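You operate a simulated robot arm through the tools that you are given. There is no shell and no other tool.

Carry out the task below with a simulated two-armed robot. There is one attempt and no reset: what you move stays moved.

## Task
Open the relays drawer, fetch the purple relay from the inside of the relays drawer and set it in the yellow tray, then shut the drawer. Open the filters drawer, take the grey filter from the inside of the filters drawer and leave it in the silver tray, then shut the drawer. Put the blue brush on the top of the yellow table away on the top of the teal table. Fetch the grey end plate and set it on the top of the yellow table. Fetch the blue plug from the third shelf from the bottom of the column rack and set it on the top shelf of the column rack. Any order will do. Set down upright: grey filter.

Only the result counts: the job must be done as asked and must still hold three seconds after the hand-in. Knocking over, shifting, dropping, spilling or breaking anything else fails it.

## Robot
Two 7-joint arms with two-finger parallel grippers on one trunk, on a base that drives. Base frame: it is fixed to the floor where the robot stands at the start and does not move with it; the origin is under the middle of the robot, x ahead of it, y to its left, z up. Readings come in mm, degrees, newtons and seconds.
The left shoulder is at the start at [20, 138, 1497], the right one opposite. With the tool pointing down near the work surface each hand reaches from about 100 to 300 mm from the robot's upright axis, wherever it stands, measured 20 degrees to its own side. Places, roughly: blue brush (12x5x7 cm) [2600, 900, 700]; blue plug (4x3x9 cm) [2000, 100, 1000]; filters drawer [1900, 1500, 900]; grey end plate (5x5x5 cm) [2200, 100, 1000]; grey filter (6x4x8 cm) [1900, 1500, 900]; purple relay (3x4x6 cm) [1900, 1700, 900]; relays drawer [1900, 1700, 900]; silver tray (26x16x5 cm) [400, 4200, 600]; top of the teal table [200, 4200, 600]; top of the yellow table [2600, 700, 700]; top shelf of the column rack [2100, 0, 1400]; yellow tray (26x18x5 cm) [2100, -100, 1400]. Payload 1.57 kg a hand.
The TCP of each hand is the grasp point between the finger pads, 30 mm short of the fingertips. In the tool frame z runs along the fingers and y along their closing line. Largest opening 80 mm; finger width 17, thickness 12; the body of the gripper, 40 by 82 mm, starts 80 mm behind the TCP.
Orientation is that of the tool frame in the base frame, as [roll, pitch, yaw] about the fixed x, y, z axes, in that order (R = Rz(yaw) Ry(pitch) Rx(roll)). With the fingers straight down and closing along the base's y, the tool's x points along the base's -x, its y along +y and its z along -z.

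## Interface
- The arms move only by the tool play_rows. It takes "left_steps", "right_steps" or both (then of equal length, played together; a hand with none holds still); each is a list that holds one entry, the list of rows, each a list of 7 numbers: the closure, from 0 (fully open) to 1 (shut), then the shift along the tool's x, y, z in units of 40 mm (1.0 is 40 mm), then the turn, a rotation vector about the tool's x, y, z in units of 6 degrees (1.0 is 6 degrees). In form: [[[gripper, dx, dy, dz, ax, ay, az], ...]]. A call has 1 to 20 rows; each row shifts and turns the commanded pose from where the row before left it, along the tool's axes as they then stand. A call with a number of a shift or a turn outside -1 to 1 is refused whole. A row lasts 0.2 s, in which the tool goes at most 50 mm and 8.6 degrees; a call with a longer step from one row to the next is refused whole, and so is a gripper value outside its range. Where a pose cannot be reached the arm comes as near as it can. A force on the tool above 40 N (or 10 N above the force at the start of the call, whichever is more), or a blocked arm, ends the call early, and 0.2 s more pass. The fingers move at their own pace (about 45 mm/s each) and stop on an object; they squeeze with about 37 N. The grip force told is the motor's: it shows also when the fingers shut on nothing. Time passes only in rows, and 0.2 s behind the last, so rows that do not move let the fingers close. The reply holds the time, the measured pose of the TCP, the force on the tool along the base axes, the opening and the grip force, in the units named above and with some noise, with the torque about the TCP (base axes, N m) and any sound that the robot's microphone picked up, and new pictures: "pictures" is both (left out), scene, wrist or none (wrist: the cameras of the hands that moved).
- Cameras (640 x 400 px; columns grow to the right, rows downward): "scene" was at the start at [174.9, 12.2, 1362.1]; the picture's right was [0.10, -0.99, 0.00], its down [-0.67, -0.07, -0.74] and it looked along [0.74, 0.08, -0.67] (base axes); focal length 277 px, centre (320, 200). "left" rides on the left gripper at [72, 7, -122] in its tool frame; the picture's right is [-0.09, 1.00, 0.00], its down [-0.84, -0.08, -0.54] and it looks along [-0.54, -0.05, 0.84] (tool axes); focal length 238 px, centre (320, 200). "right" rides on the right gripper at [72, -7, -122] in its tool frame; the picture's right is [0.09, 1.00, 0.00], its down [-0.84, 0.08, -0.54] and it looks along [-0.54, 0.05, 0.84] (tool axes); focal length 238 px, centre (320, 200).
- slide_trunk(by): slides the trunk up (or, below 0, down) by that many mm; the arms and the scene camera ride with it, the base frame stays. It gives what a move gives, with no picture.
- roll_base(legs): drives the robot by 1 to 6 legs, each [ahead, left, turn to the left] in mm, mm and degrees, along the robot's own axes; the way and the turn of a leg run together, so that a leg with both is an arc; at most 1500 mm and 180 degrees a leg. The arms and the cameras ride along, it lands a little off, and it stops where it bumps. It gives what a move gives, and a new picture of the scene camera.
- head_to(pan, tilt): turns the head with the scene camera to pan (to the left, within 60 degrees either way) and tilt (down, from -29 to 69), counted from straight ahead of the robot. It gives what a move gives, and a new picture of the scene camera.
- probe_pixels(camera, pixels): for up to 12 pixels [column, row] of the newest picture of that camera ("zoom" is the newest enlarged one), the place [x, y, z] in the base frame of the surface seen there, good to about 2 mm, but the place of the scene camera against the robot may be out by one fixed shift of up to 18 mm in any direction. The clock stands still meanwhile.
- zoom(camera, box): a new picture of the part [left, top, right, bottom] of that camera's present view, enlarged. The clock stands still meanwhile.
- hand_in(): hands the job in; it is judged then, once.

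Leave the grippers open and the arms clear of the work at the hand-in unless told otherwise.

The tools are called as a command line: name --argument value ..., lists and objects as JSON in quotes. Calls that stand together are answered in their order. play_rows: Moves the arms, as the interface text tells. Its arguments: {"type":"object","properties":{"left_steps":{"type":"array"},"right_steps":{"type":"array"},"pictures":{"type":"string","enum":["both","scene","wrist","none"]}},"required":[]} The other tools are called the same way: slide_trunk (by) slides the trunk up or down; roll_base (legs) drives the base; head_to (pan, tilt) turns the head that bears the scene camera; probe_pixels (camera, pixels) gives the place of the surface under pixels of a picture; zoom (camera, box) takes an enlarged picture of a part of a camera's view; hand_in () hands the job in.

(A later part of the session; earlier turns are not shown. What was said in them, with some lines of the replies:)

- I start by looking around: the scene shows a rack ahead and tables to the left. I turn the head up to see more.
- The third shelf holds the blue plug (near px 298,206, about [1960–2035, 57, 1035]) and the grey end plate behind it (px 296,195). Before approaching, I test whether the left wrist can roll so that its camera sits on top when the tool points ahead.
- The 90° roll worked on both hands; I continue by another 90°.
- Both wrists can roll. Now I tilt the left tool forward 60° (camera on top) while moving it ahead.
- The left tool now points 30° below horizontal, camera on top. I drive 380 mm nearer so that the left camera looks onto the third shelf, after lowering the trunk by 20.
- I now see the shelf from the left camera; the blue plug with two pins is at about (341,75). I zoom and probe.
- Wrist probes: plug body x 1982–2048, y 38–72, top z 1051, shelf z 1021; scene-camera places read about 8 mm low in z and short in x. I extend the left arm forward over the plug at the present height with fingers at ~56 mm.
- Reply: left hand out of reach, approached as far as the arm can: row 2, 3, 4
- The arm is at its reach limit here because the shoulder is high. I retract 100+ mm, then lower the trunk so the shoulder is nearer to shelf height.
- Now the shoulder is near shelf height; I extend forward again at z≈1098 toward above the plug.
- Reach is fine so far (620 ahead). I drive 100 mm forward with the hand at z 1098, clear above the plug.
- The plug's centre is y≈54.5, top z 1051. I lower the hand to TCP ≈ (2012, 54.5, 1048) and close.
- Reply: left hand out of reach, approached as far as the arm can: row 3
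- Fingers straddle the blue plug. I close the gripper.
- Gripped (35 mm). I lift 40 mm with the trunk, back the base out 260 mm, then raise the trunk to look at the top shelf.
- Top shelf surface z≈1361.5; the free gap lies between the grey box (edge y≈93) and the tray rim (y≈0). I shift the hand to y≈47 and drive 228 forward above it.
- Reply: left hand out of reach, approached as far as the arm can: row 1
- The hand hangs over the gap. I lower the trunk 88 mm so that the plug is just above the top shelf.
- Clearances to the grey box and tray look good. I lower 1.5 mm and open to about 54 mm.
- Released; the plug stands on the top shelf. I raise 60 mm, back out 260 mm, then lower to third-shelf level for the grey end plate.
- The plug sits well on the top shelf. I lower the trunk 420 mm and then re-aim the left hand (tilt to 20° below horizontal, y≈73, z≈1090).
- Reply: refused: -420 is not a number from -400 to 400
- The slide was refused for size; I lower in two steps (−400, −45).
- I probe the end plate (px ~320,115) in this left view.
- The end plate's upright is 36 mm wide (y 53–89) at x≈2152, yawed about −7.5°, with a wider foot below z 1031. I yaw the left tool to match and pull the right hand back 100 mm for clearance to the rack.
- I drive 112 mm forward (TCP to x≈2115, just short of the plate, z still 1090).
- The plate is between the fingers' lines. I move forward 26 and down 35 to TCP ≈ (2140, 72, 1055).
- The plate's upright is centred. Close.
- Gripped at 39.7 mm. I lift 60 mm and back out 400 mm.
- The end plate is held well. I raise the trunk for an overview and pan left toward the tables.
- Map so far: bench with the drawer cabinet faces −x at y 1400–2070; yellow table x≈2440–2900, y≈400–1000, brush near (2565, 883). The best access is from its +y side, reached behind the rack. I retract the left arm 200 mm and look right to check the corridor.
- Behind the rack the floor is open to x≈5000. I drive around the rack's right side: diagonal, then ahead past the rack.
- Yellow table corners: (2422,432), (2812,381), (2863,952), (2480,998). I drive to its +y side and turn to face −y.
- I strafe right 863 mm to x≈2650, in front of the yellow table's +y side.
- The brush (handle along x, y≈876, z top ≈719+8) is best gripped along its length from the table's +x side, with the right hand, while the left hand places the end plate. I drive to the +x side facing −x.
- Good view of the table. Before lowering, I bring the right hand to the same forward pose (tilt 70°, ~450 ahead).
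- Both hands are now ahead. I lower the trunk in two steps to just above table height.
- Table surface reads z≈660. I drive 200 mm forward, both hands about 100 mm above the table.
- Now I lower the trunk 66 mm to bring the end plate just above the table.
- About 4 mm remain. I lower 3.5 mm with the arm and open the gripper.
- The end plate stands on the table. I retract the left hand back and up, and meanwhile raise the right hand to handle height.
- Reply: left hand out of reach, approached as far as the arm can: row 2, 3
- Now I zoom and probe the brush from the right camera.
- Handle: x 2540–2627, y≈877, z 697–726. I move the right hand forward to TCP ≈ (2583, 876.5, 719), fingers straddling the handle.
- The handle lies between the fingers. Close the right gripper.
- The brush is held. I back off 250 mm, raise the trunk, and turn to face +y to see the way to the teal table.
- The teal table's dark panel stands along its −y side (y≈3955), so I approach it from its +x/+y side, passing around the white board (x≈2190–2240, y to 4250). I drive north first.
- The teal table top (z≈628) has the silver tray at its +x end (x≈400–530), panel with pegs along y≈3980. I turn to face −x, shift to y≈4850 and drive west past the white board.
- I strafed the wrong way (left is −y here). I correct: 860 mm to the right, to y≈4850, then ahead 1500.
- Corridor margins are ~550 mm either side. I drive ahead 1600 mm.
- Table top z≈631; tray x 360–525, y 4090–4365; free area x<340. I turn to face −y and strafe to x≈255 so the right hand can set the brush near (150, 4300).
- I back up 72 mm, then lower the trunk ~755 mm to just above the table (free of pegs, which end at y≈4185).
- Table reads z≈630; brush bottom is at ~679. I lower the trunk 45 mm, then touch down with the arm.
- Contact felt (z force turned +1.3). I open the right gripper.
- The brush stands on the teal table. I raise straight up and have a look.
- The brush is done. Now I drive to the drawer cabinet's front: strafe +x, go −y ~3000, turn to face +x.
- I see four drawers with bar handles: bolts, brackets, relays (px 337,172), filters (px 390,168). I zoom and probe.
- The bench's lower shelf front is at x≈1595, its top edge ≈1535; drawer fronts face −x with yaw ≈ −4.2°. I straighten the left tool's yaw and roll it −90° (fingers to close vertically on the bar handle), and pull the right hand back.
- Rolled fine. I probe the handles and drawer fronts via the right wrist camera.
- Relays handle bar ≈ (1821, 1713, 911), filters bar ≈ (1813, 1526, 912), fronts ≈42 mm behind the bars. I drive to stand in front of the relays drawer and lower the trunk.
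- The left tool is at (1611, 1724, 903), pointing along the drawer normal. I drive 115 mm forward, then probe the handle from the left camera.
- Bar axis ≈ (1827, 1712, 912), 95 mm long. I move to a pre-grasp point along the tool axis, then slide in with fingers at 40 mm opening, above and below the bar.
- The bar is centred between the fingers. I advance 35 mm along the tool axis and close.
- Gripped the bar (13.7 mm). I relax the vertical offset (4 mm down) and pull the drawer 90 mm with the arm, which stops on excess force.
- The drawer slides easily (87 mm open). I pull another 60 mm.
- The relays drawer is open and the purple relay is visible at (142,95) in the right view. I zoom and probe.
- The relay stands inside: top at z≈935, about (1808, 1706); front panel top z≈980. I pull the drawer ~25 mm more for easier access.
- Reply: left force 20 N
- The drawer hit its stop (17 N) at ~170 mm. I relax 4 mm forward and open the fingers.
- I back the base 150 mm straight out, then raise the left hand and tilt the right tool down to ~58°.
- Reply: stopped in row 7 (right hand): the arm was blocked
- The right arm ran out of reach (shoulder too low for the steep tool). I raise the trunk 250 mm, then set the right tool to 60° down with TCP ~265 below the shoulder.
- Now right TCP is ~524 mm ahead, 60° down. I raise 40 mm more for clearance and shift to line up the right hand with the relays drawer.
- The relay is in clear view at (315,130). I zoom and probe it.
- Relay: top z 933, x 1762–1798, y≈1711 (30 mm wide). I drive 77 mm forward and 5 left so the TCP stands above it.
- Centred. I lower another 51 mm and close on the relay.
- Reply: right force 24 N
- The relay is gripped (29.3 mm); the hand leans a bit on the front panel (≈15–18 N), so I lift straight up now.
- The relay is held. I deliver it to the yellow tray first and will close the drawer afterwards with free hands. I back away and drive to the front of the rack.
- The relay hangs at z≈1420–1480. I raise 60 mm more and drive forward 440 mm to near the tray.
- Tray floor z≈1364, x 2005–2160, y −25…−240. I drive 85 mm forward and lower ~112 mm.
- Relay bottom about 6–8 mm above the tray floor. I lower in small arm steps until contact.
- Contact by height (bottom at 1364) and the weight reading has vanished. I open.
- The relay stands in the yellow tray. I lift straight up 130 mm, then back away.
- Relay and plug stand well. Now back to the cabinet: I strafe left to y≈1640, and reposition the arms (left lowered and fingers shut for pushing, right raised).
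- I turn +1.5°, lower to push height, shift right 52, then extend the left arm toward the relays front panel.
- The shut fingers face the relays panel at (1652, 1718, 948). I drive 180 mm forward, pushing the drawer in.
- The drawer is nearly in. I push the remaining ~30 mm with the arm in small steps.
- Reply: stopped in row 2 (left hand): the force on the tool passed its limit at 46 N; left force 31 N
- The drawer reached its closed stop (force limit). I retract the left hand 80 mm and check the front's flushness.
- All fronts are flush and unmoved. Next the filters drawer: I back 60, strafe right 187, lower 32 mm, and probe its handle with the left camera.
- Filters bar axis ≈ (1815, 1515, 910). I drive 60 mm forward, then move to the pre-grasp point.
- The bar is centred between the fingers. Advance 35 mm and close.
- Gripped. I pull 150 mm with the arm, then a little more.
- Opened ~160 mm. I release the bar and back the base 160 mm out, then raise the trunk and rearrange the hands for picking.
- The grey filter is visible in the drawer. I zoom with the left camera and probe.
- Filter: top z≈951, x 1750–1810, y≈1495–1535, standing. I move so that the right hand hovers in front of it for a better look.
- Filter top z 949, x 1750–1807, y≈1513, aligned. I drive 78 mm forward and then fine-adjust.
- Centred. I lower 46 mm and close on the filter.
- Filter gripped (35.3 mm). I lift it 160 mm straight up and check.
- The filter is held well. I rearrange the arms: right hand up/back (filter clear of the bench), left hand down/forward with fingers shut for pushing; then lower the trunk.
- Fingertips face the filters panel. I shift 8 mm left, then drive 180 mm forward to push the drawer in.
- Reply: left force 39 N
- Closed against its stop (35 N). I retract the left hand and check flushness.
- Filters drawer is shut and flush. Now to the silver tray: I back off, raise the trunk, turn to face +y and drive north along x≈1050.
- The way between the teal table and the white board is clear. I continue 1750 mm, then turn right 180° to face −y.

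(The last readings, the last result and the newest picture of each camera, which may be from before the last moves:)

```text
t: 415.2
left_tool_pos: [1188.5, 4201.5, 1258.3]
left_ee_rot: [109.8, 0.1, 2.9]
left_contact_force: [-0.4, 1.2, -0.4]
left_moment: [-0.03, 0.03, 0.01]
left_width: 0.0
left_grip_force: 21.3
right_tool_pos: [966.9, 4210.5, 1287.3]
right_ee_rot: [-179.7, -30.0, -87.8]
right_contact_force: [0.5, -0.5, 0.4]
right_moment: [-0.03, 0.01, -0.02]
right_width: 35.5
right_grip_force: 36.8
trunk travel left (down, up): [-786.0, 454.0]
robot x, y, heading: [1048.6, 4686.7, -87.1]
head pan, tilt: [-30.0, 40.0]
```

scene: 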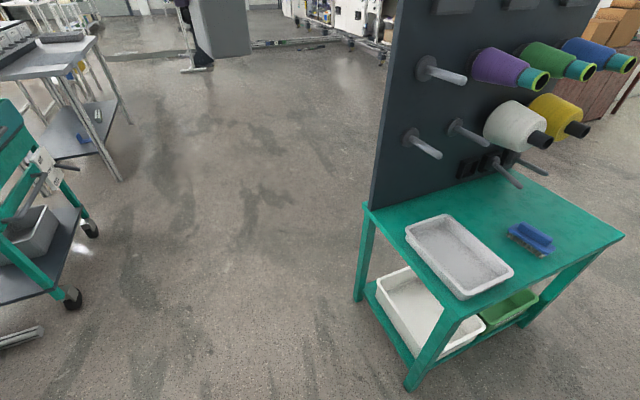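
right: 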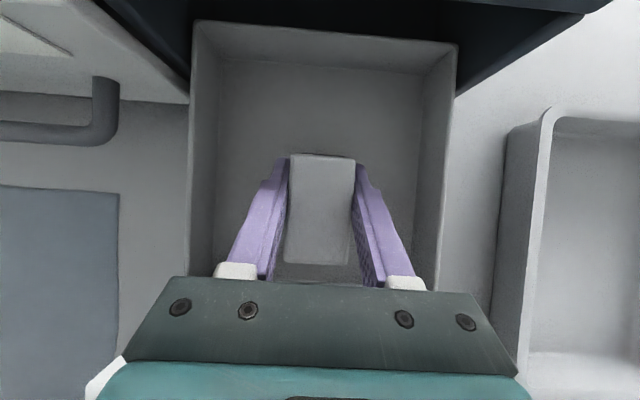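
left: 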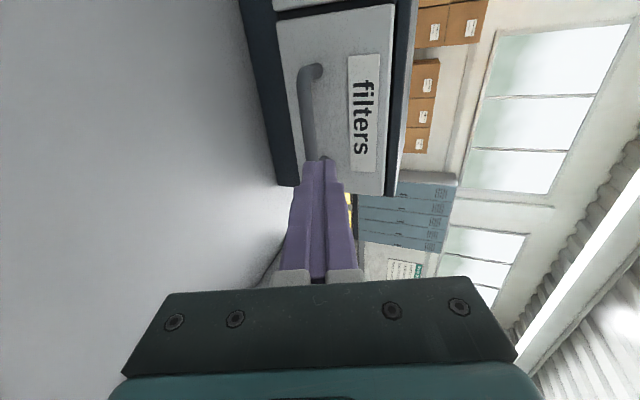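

The brush still stands and the tray is clear. I align to −90°, back up, and strafe to the tray's side; then bring the right hand to its working pose.

roll_base --legs '[[0, 0, -2.8], [-150, 0, 0], [0, -497, 0]]'

play_rows --right_steps '[[[1, -0.098, 0, 0.81, 0, 0, 0], [1, -0.098, 0, 0.81, 0, 0, 0], [1, -0.098, 0, 0.81, 0, 0, 0], [1, -0.098, 0, 0.81, 0, 0, 0], [1, -0.098, 0, 0.81, 0, 0, 0], [1, 0, 0, 0, 0, 0, 0]]]' --pictures "wrist"

head_to --pan 0 --tilt 50

```text
t: 419.5
left_tool_pos: [670.4, 4339.2, 1257.7]
left_ee_rot: [109.8, 0.0, 0.5]
left_contact_force: [0.0, -0.3, -0.6]
left_moment: [-0.02, -0.01, 0.05]
left_width: 0.0
left_grip_force: 21.2
right_tool_pos: [447.5, 4358.9, 1286.9]
right_ee_rot: [-179.8, -29.9, -90.3]
right_contact_force: [0.7, -1.5, -0.9]
right_moment: [-0.01, 0.03, 0.01]
right_width: 35.4
right_grip_force: 37.1
trunk travel left (down, up): [-786.0, 454.0]
robot x, y, heading: [555.8, 4834.4, -89.4]
head pan, tilt: [-30.0, 40.0]
```

scene: 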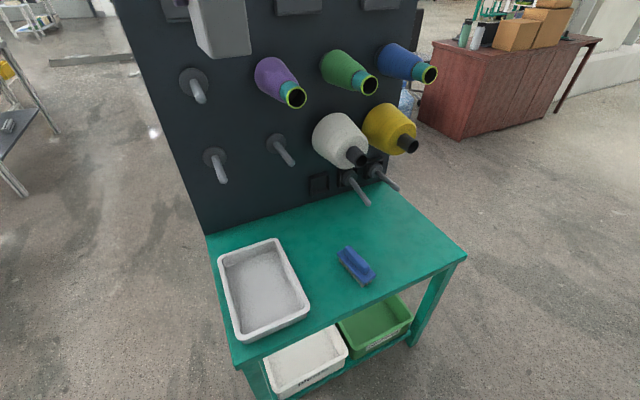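

```text
t: 420.9
left_tool_pos: [669.0, 4339.2, 1257.6]
left_ee_rot: [109.8, -0.1, 0.5]
left_contact_force: [0.4, 0.3, -1.2]
left_moment: [-0.02, 0.0, 0.01]
left_width: 0.3
left_grip_force: 21.3
right_tool_pos: [447.4, 4294.0, 1138.6]
right_ee_rot: [-179.8, -30.0, -90.2]
right_contact_force: [0.3, 0.0, -1.3]
right_moment: [-0.01, 0.01, 0.01]
right_width: 35.3
right_grip_force: 37.2
trunk travel left (down, up): [-786.0, 454.0]
robot x, y, heading: [553.0, 4832.4, -89.3]
head pan, tilt: [-30.0, 40.0]
```

right: 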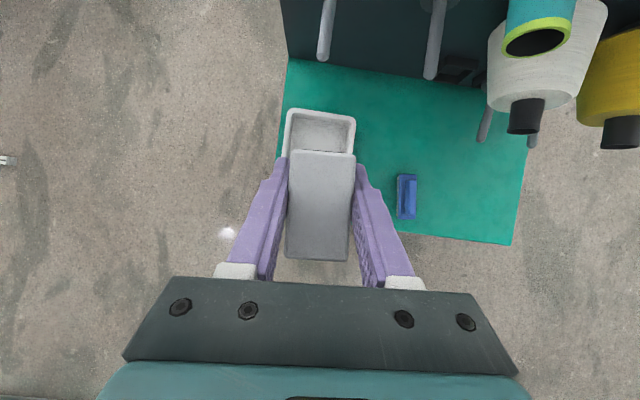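

```text
t: 421.8
left_tool_pos: [670.3, 4340.0, 1259.5]
left_ee_rot: [109.7, 0.0, 0.5]
left_contact_force: [0.5, -0.1, -0.1]
left_moment: [-0.01, -0.02, -0.01]
left_width: 0.0
left_grip_force: 21.5
right_tool_pos: [448.1, 4295.3, 1137.7]
right_ee_rot: [-179.9, -30.0, -90.3]
right_contact_force: [0.0, 0.3, -0.9]
right_moment: [-0.02, -0.01, 0.01]
right_width: 35.2
right_grip_force: 37.3
trunk travel left (down, up): [-786.0, 454.0]
robot x, y, heading: [552.4, 4834.9, -89.7]
head pan, tilt: [0.0, 50.0]
```

scene: 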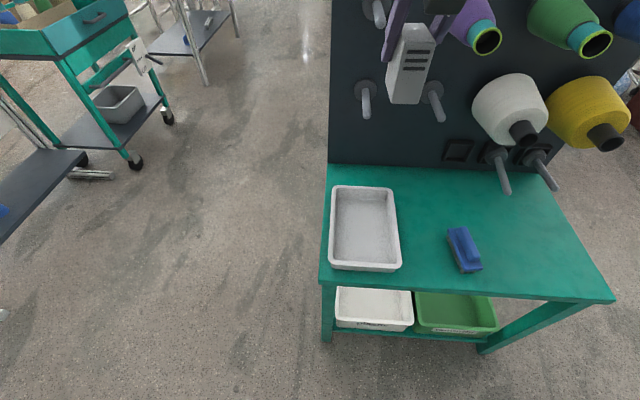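

probe_pixels --camera "right" --pixels '[[290, 112], [352, 118], [320, 125], [320, 145], [286, 148], [356, 150], [300, 140], [345, 140]]'

probe_pixels --camera "scene" --pixels '[[333, 188], [390, 190], [332, 265], [398, 268], [365, 225], [365, 205], [365, 250], [340, 195], [388, 255]]'

```text
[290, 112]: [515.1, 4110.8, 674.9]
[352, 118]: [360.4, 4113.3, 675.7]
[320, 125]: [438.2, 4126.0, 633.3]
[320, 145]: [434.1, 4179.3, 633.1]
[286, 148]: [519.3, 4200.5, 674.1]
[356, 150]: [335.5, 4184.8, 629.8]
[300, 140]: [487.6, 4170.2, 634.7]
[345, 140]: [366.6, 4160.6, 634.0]
```

```text
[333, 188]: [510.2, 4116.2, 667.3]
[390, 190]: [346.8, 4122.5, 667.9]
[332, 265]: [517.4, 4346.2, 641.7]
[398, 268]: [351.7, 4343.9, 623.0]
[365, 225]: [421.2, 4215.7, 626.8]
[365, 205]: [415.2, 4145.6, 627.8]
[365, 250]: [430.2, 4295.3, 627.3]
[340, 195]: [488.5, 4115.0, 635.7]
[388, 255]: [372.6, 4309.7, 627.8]
```

Tray interior: floor z≈633.5, x 370–505, y 4120–4345. I drive 63 mm forward and lower the trunk in stages.

roll_base --legs '[[63, 0, 0]]'

slide_trunk --by -300

slide_trunk --by -105

zoom --camera "right" --box '[0, 0, 640, 400]'

```text
t: 422.8
left_tool_pos: [669.1, 4279.0, 1258.4]
left_ee_rot: [109.8, 0.0, 0.4]
left_contact_force: [0.4, 0.9, -0.3]
left_moment: [-0.02, -0.03, 0.0]
left_width: 0.1
left_grip_force: 21.0
right_tool_pos: [447.8, 4233.7, 1138.1]
right_ee_rot: [-179.9, -30.0, -90.4]
right_contact_force: [0.0, 0.5, -1.9]
right_moment: [-0.03, 0.0, 0.02]
right_width: 35.3
right_grip_force: 36.9
trunk travel left (down, up): [-786.0, 454.0]
robot x, y, heading: [552.8, 4769.4, -89.5]
head pan, tilt: [0.0, 50.0]
```

scene: 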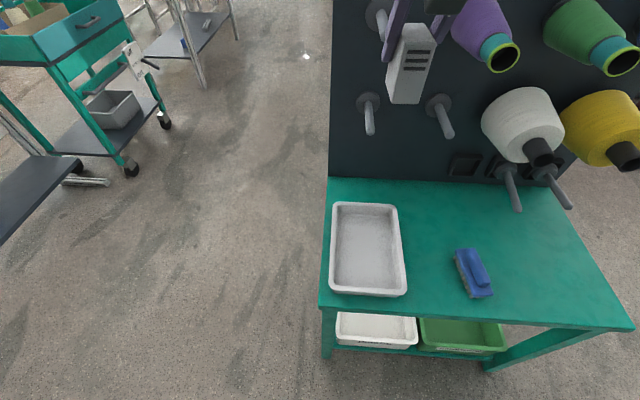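

```text
t: 425.8
left_tool_pos: [669.6, 4277.3, 958.2]
left_ee_rot: [109.8, 0.0, 0.4]
left_contact_force: [0.1, 0.3, 0.4]
left_moment: [0.0, 0.0, 0.03]
left_width: 0.2
left_grip_force: 21.4
right_tool_pos: [447.5, 4234.0, 839.0]
right_ee_rot: [-180.0, -29.9, -90.4]
right_contact_force: [0.6, -0.2, -1.1]
right_moment: [-0.01, -0.02, -0.01]
right_width: 35.4
right_grip_force: 36.6
trunk travel left (down, up): [-486.0, 754.0]
robot x, y, heading: [550.1, 4769.8, -89.5]
head pan, tilt: [0.0, 50.0]
```

```text
t: 427.2
left_tool_pos: [669.3, 4277.9, 852.7]
left_ee_rot: [109.7, -0.1, 0.3]
left_contact_force: [-1.0, 0.7, -0.7]
left_moment: [0.0, 0.01, -0.03]
left_width: 0.1
left_grip_force: 20.9
right_tool_pos: [447.1, 4234.1, 732.9]
right_ee_rot: [-179.9, -30.0, -90.3]
right_contact_force: [-1.0, -0.4, -1.7]
right_moment: [0.0, -0.01, -0.04]
right_width: 35.6
right_grip_force: 36.4
trunk travel left (down, up): [-381.0, 859.0]
robot x, y, heading: [556.6, 4771.5, -89.6]
head pan, tilt: [0.0, 50.0]
```

```text
1.00 times, centred on (320, 200) of right (not enlarged: the box is as wide or as high as the picture)
```

zoom: 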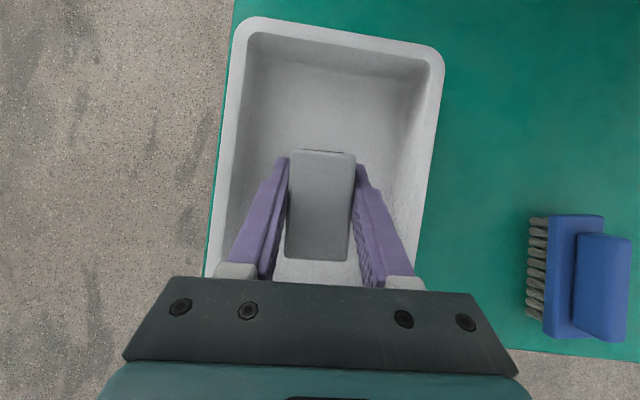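

The filter hovers over the tray. I lower 34 mm more, then touch down in small arm steps.

slide_trunk --by -34

play_rows --right_steps '[[[1, -0.02, 0, 0.0346, 0, 0, 0], [1, -0.02, 0, 0.0346, 0, 0, 0], [1, 0, 0, 0, 0, 0, 0]]]' --pictures "none"

play_rows --right_steps '[[[1, -0.0125, 0, 0.0217, 0, 0, 0], [1, 0, 0, 0, 0, 0, 0]]]' --pictures "none"

```text
t: 428.0
left_tool_pos: [668.8, 4277.3, 818.4]
left_ee_rot: [109.8, 0.0, 0.4]
left_contact_force: [-0.6, -0.4, 0.5]
left_moment: [0.02, -0.01, -0.03]
left_width: 0.1
left_grip_force: 21.2
right_tool_pos: [447.6, 4232.5, 699.7]
right_ee_rot: [-179.9, -30.1, -90.4]
right_contact_force: [0.1, 0.3, -0.5]
right_moment: [0.01, 0.02, 0.03]
right_width: 35.4
right_grip_force: 36.8
trunk travel left (down, up): [-347.0, 893.0]
robot x, y, heading: [551.6, 4773.0, -89.6]
head pan, tilt: [0.0, 50.0]
```

```text
t: 428.8
left_tool_pos: [670.3, 4277.0, 818.5]
left_ee_rot: [109.8, 0.0, 0.4]
left_contact_force: [0.1, 0.2, -0.5]
left_moment: [-0.02, -0.02, -0.01]
left_width: 0.0
left_grip_force: 21.2
right_tool_pos: [448.5, 4233.7, 696.2]
right_ee_rot: [-179.9, -29.9, -90.3]
right_contact_force: [0.0, 0.1, -0.8]
right_moment: [-0.02, -0.01, 0.0]
right_width: 35.3
right_grip_force: 36.4
trunk travel left (down, up): [-347.0, 893.0]
robot x, y, heading: [553.3, 4770.1, -89.6]
head pan, tilt: [0.0, 50.0]
```

```text
t: 429.4
left_tool_pos: [670.0, 4276.9, 820.3]
left_ee_rot: [109.8, 0.0, 0.5]
left_contact_force: [0.0, -0.4, 0.3]
left_moment: [0.02, -0.03, 0.02]
left_width: 0.2
left_grip_force: 21.4
right_tool_pos: [446.9, 4233.9, 694.6]
right_ee_rot: [-179.8, -29.9, -90.4]
right_contact_force: [0.9, -0.1, -1.3]
right_moment: [-0.02, 0.01, 0.0]
right_width: 35.5
right_grip_force: 37.0
trunk travel left (down, up): [-347.0, 893.0]
robot x, y, heading: [554.8, 4769.7, -89.5]
head pan, tilt: [0.0, 50.0]
```

play_rows --right_steps '[[[1, -0.0125, 0, 0.0217, 0, 0, 0], [1, 0, 0, 0, 0, 0, 0], [1, 0, 0, 0, 0, 0, 0]]]' --pictures "none"

play_rows --right_steps '[[[1, -0.0125, 0, 0.0217, 0, 0, 0], [1, 0, 0, 0, 0, 0, 0], [1, 0, 0, 0, 0, 0, 0]]]' --pictures "none"

```text
t: 430.2
left_tool_pos: [669.2, 4277.3, 819.2]
left_ee_rot: [109.9, 0.0, 0.4]
left_contact_force: [-0.3, 0.4, 0.4]
left_moment: [0.01, -0.01, -0.01]
left_width: 0.3
left_grip_force: 22.2
right_tool_pos: [446.4, 4233.0, 694.9]
right_ee_rot: [-179.8, -29.9, -90.4]
right_contact_force: [-0.6, 2.2, 8.5]
right_moment: [0.33, 0.17, -0.03]
right_width: 35.3
right_grip_force: 36.6
trunk travel left (down, up): [-347.0, 893.0]
robot x, y, heading: [547.9, 4771.6, -89.4]
head pan, tilt: [0.0, 50.0]
```

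```text
t: 431.0
left_tool_pos: [668.9, 4277.3, 819.4]
left_ee_rot: [109.8, 0.0, 0.4]
left_contact_force: [-0.4, 0.6, -0.5]
left_moment: [0.04, 0.02, -0.01]
left_width: 0.0
left_grip_force: 21.1
right_tool_pos: [447.6, 4232.6, 693.9]
right_ee_rot: [-179.7, -30.2, -90.3]
right_contact_force: [-0.1, 8.6, 25.4]
right_moment: [0.69, 0.17, -0.07]
right_width: 35.8
right_grip_force: 36.9
trunk travel left (down, up): [-347.0, 893.0]
robot x, y, heading: [553.1, 4771.2, -89.3]
head pan, tilt: [0.0, 50.0]
```

Firm contact (25 N). I ease up 1 mm and open the gripper.

play_rows --right_steps '[[[1, 0.0125, 0, -0.0217, 0, 0, 0], [1, 0, 0, 0, 0, 0, 0], [0.2, 0, 0, 0, 0, 0, 0], [0.2, 0, 0, 0, 0, 0, 0], [0.2, 0, 0, 0, 0, 0, 0]]]' --pictures "wrist"

```text
t: 432.2
left_tool_pos: [670.0, 4278.0, 818.9]
left_ee_rot: [109.8, 0.1, 0.4]
left_contact_force: [0.3, -0.8, -0.4]
left_moment: [-0.07, -0.01, -0.03]
left_width: 0.0
left_grip_force: 20.7
right_tool_pos: [447.5, 4233.4, 693.9]
right_ee_rot: [-179.8, -30.0, -90.3]
right_contact_force: [-0.5, 0.2, 0.0]
right_moment: [0.0, 0.0, 0.02]
right_width: 64.2
right_grip_force: 0.0
trunk travel left (down, up): [-347.0, 893.0]
robot x, y, heading: [556.7, 4769.5, -89.3]
head pan, tilt: [0.0, 50.0]
```

right: 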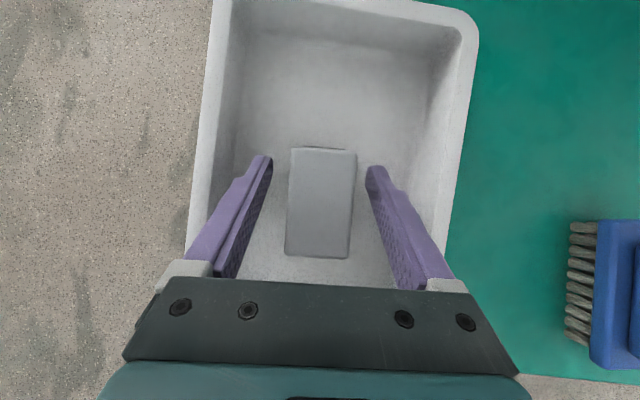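

The filter stands in the silver tray. I lift straight up 300 mm, back away, and look.

slide_trunk --by 300

roll_base --legs '[[-180, 0, 0]]'

zoom --camera "scene" --box '[240, 100, 600, 340]'

zoom --camera "right" --box '[160, 0, 560, 250]'

```text
t: 435.2
left_tool_pos: [671.2, 4278.1, 1118.3]
left_ee_rot: [109.9, 0.0, 0.4]
left_contact_force: [-0.2, 0.1, 0.2]
left_moment: [0.01, 0.02, 0.01]
left_width: 0.0
left_grip_force: 21.6
right_tool_pos: [448.6, 4234.2, 994.3]
right_ee_rot: [-179.9, -29.9, -90.5]
right_contact_force: [0.2, 0.5, -0.5]
right_moment: [-0.01, 0.01, -0.01]
right_width: 64.0
right_grip_force: 0.0
trunk travel left (down, up): [-647.0, 593.0]
robot x, y, heading: [554.8, 4770.8, -89.7]
head pan, tilt: [0.0, 50.0]
```

```text
t: 436.7
left_tool_pos: [670.2, 4455.9, 1119.3]
left_ee_rot: [109.8, 0.0, 0.7]
left_contact_force: [-0.2, 0.1, 0.1]
left_moment: [0.0, 0.01, 0.04]
left_width: 0.1
left_grip_force: 21.2
right_tool_pos: [449.0, 4411.3, 993.9]
right_ee_rot: [-179.7, -30.0, -90.2]
right_contact_force: [-0.2, 0.0, 0.0]
right_moment: [0.04, 0.05, -0.02]
right_width: 64.1
right_grip_force: 0.0
trunk travel left (down, up): [-647.0, 593.0]
robot x, y, heading: [556.8, 4950.6, -89.4]
head pan, tilt: [0.0, 50.0]
```

scene: 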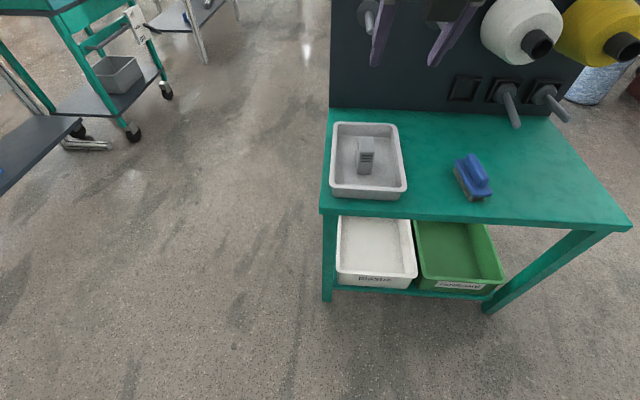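

```text
1.67 times, centred on (420, 220) of scene
```

zoom: 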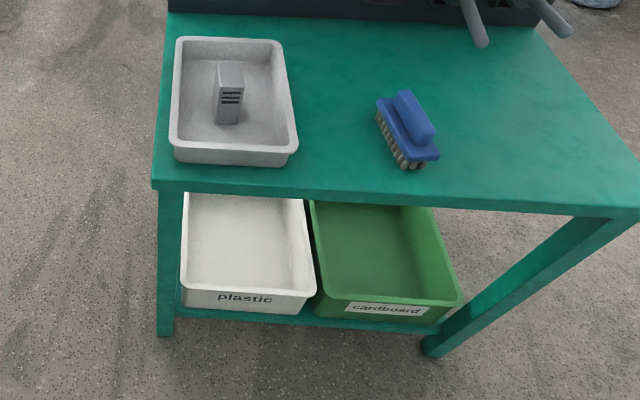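

```text
1.60 times, centred on (360, 125) of right
```

zoom: 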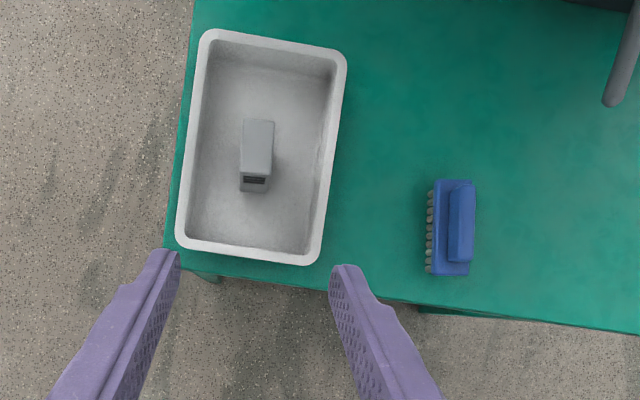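

The filter stands upright in the tray and the brush is fine. I open the left gripper and look toward the cabinet to verify the drawers are still shut.

play_rows --left_steps '[[[0, 0, 0, 0, 0, 0, 0], [0, 0, 0, 0, 0, 0, 0], [0, 0, 0, 0, 0, 0, 0], [0, 0, 0, 0, 0, 0, 0]]]' --right_steps '[[[0, 0, 0, 0, 0, 0, 0], [0, 0, 0, 0, 0, 0, 0], [0, 0, 0, 0, 0, 0, 0], [0, 0, 0, 0, 0, 0, 0]]]' --pictures "none"

roll_base --legs '[[0, 450, 0]]'

head_to --pan 15 --tilt 10

zoom --camera "scene" --box '[220, 130, 420, 260]'

```text
t: 437.7
left_tool_pos: [670.2, 4456.3, 1119.2]
left_ee_rot: [109.8, 0.0, 0.7]
left_contact_force: [-0.4, -0.2, 0.0]
left_moment: [0.0, -0.01, -0.02]
left_width: 79.8
left_grip_force: 0.0
right_tool_pos: [448.2, 4411.1, 993.6]
right_ee_rot: [180.0, -30.0, -90.3]
right_contact_force: [-0.8, -0.5, 0.1]
right_moment: [0.0, -0.04, 0.0]
right_width: 79.8
right_grip_force: 0.0
trunk travel left (down, up): [-647.0, 593.0]
robot x, y, heading: [548.6, 4952.0, -89.2]
head pan, tilt: [0.0, 50.0]
```

```text
t: 440.4
left_tool_pos: [1112.7, 4459.7, 1119.2]
left_ee_rot: [109.8, 0.0, 0.2]
left_contact_force: [-0.6, 0.0, 0.2]
left_moment: [-0.02, 0.01, 0.01]
left_width: 80.2
left_grip_force: 0.2
right_tool_pos: [890.4, 4415.8, 995.4]
right_ee_rot: [-179.9, -30.0, -90.6]
right_contact_force: [0.6, -0.5, 0.0]
right_moment: [0.01, 0.02, 0.0]
right_width: 80.1
right_grip_force: 0.0
trunk travel left (down, up): [-647.0, 593.0]
robot x, y, heading: [996.5, 4955.0, -89.7]
head pan, tilt: [0.0, 50.0]
```

scene: 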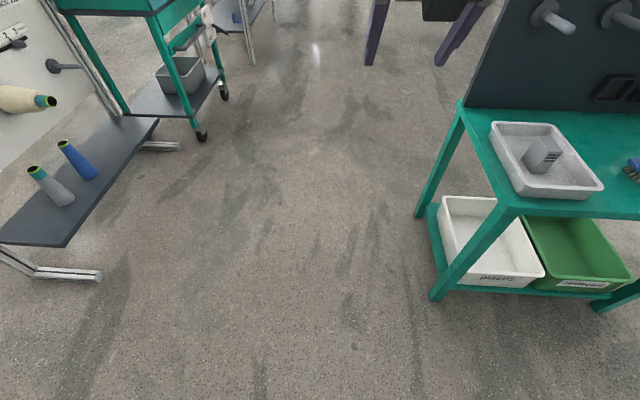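

```text
t: 441.4
left_tool_pos: [1113.2, 4458.4, 1119.0]
left_ee_rot: [109.8, 0.1, 0.1]
left_contact_force: [0.6, -0.5, 0.0]
left_moment: [0.03, -0.01, -0.03]
left_width: 80.1
left_grip_force: 0.0
right_tool_pos: [890.9, 4415.6, 993.9]
right_ee_rot: [-180.0, -29.9, -90.7]
right_contact_force: [-0.2, 0.4, -0.4]
right_moment: [0.01, -0.01, -0.01]
right_width: 79.9
right_grip_force: 0.0
trunk travel left (down, up): [-647.0, 593.0]
robot x, y, heading: [997.8, 4953.9, -89.9]
head pan, tilt: [15.0, 10.0]
```

scene: 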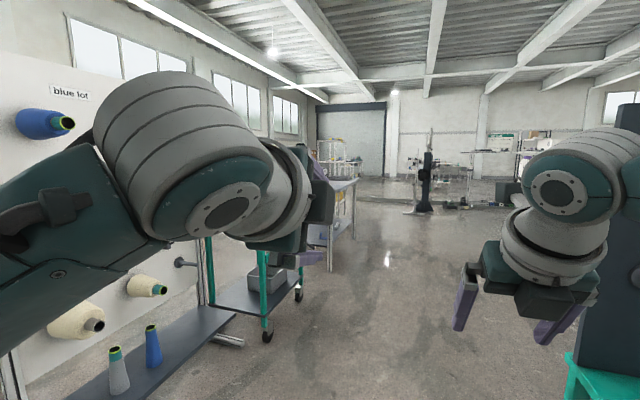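

```text
3.08 times, centred on (320, 195) of scene
```

zoom: 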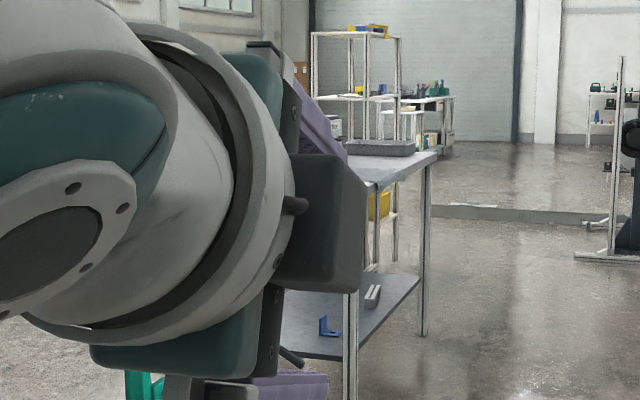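

All items are placed: plug on the top shelf, relay in the yellow tray, end plate on the yellow table, brush on the teal table, filter upright in the silver tray. Both drawer fronts probed flush after their last push. The arms are clear and the grippers open, so I hand in.

hand_in

```text
The job is handed in.
```

I've finished every part of the task and handed the job in; the tool confirmed the hand-in but gave no verdict.

| Item | Where it is now | Last check |
|---|---|---|
| Purple relay | In the yellow tray on top of the column rack | Seen standing in the tray after release |
| Grey filter | In the silver tray on the teal table | Seen standing upright after release |
| Blue brush | On the teal table | Seen standing after release and again later |
| Grey end plate | On the yellow table | Seen standing after release; still visible on the table in later views |
| Blue plug | On the column rack's top shelf | Seen standing after release and again later |
| Relays drawer | Shut | Pushed to its stop; its front measured flush with its neighbours |
| Filters drawer | Shut | Pushed to its stop; its front measured back at its closed position |

- **Drawers:** I could not see the cabinet from the final position, because the left arm blocked the view. The drawer checks are from just after I shut each one.
- **Contact while lifting the relay:** the gripper leaned on the open relays drawer's front at about 15–18 N. I saw no sign that the cabinet or bench moved.
- **At hand-in:** both grippers were open and the arms were clear of the work.
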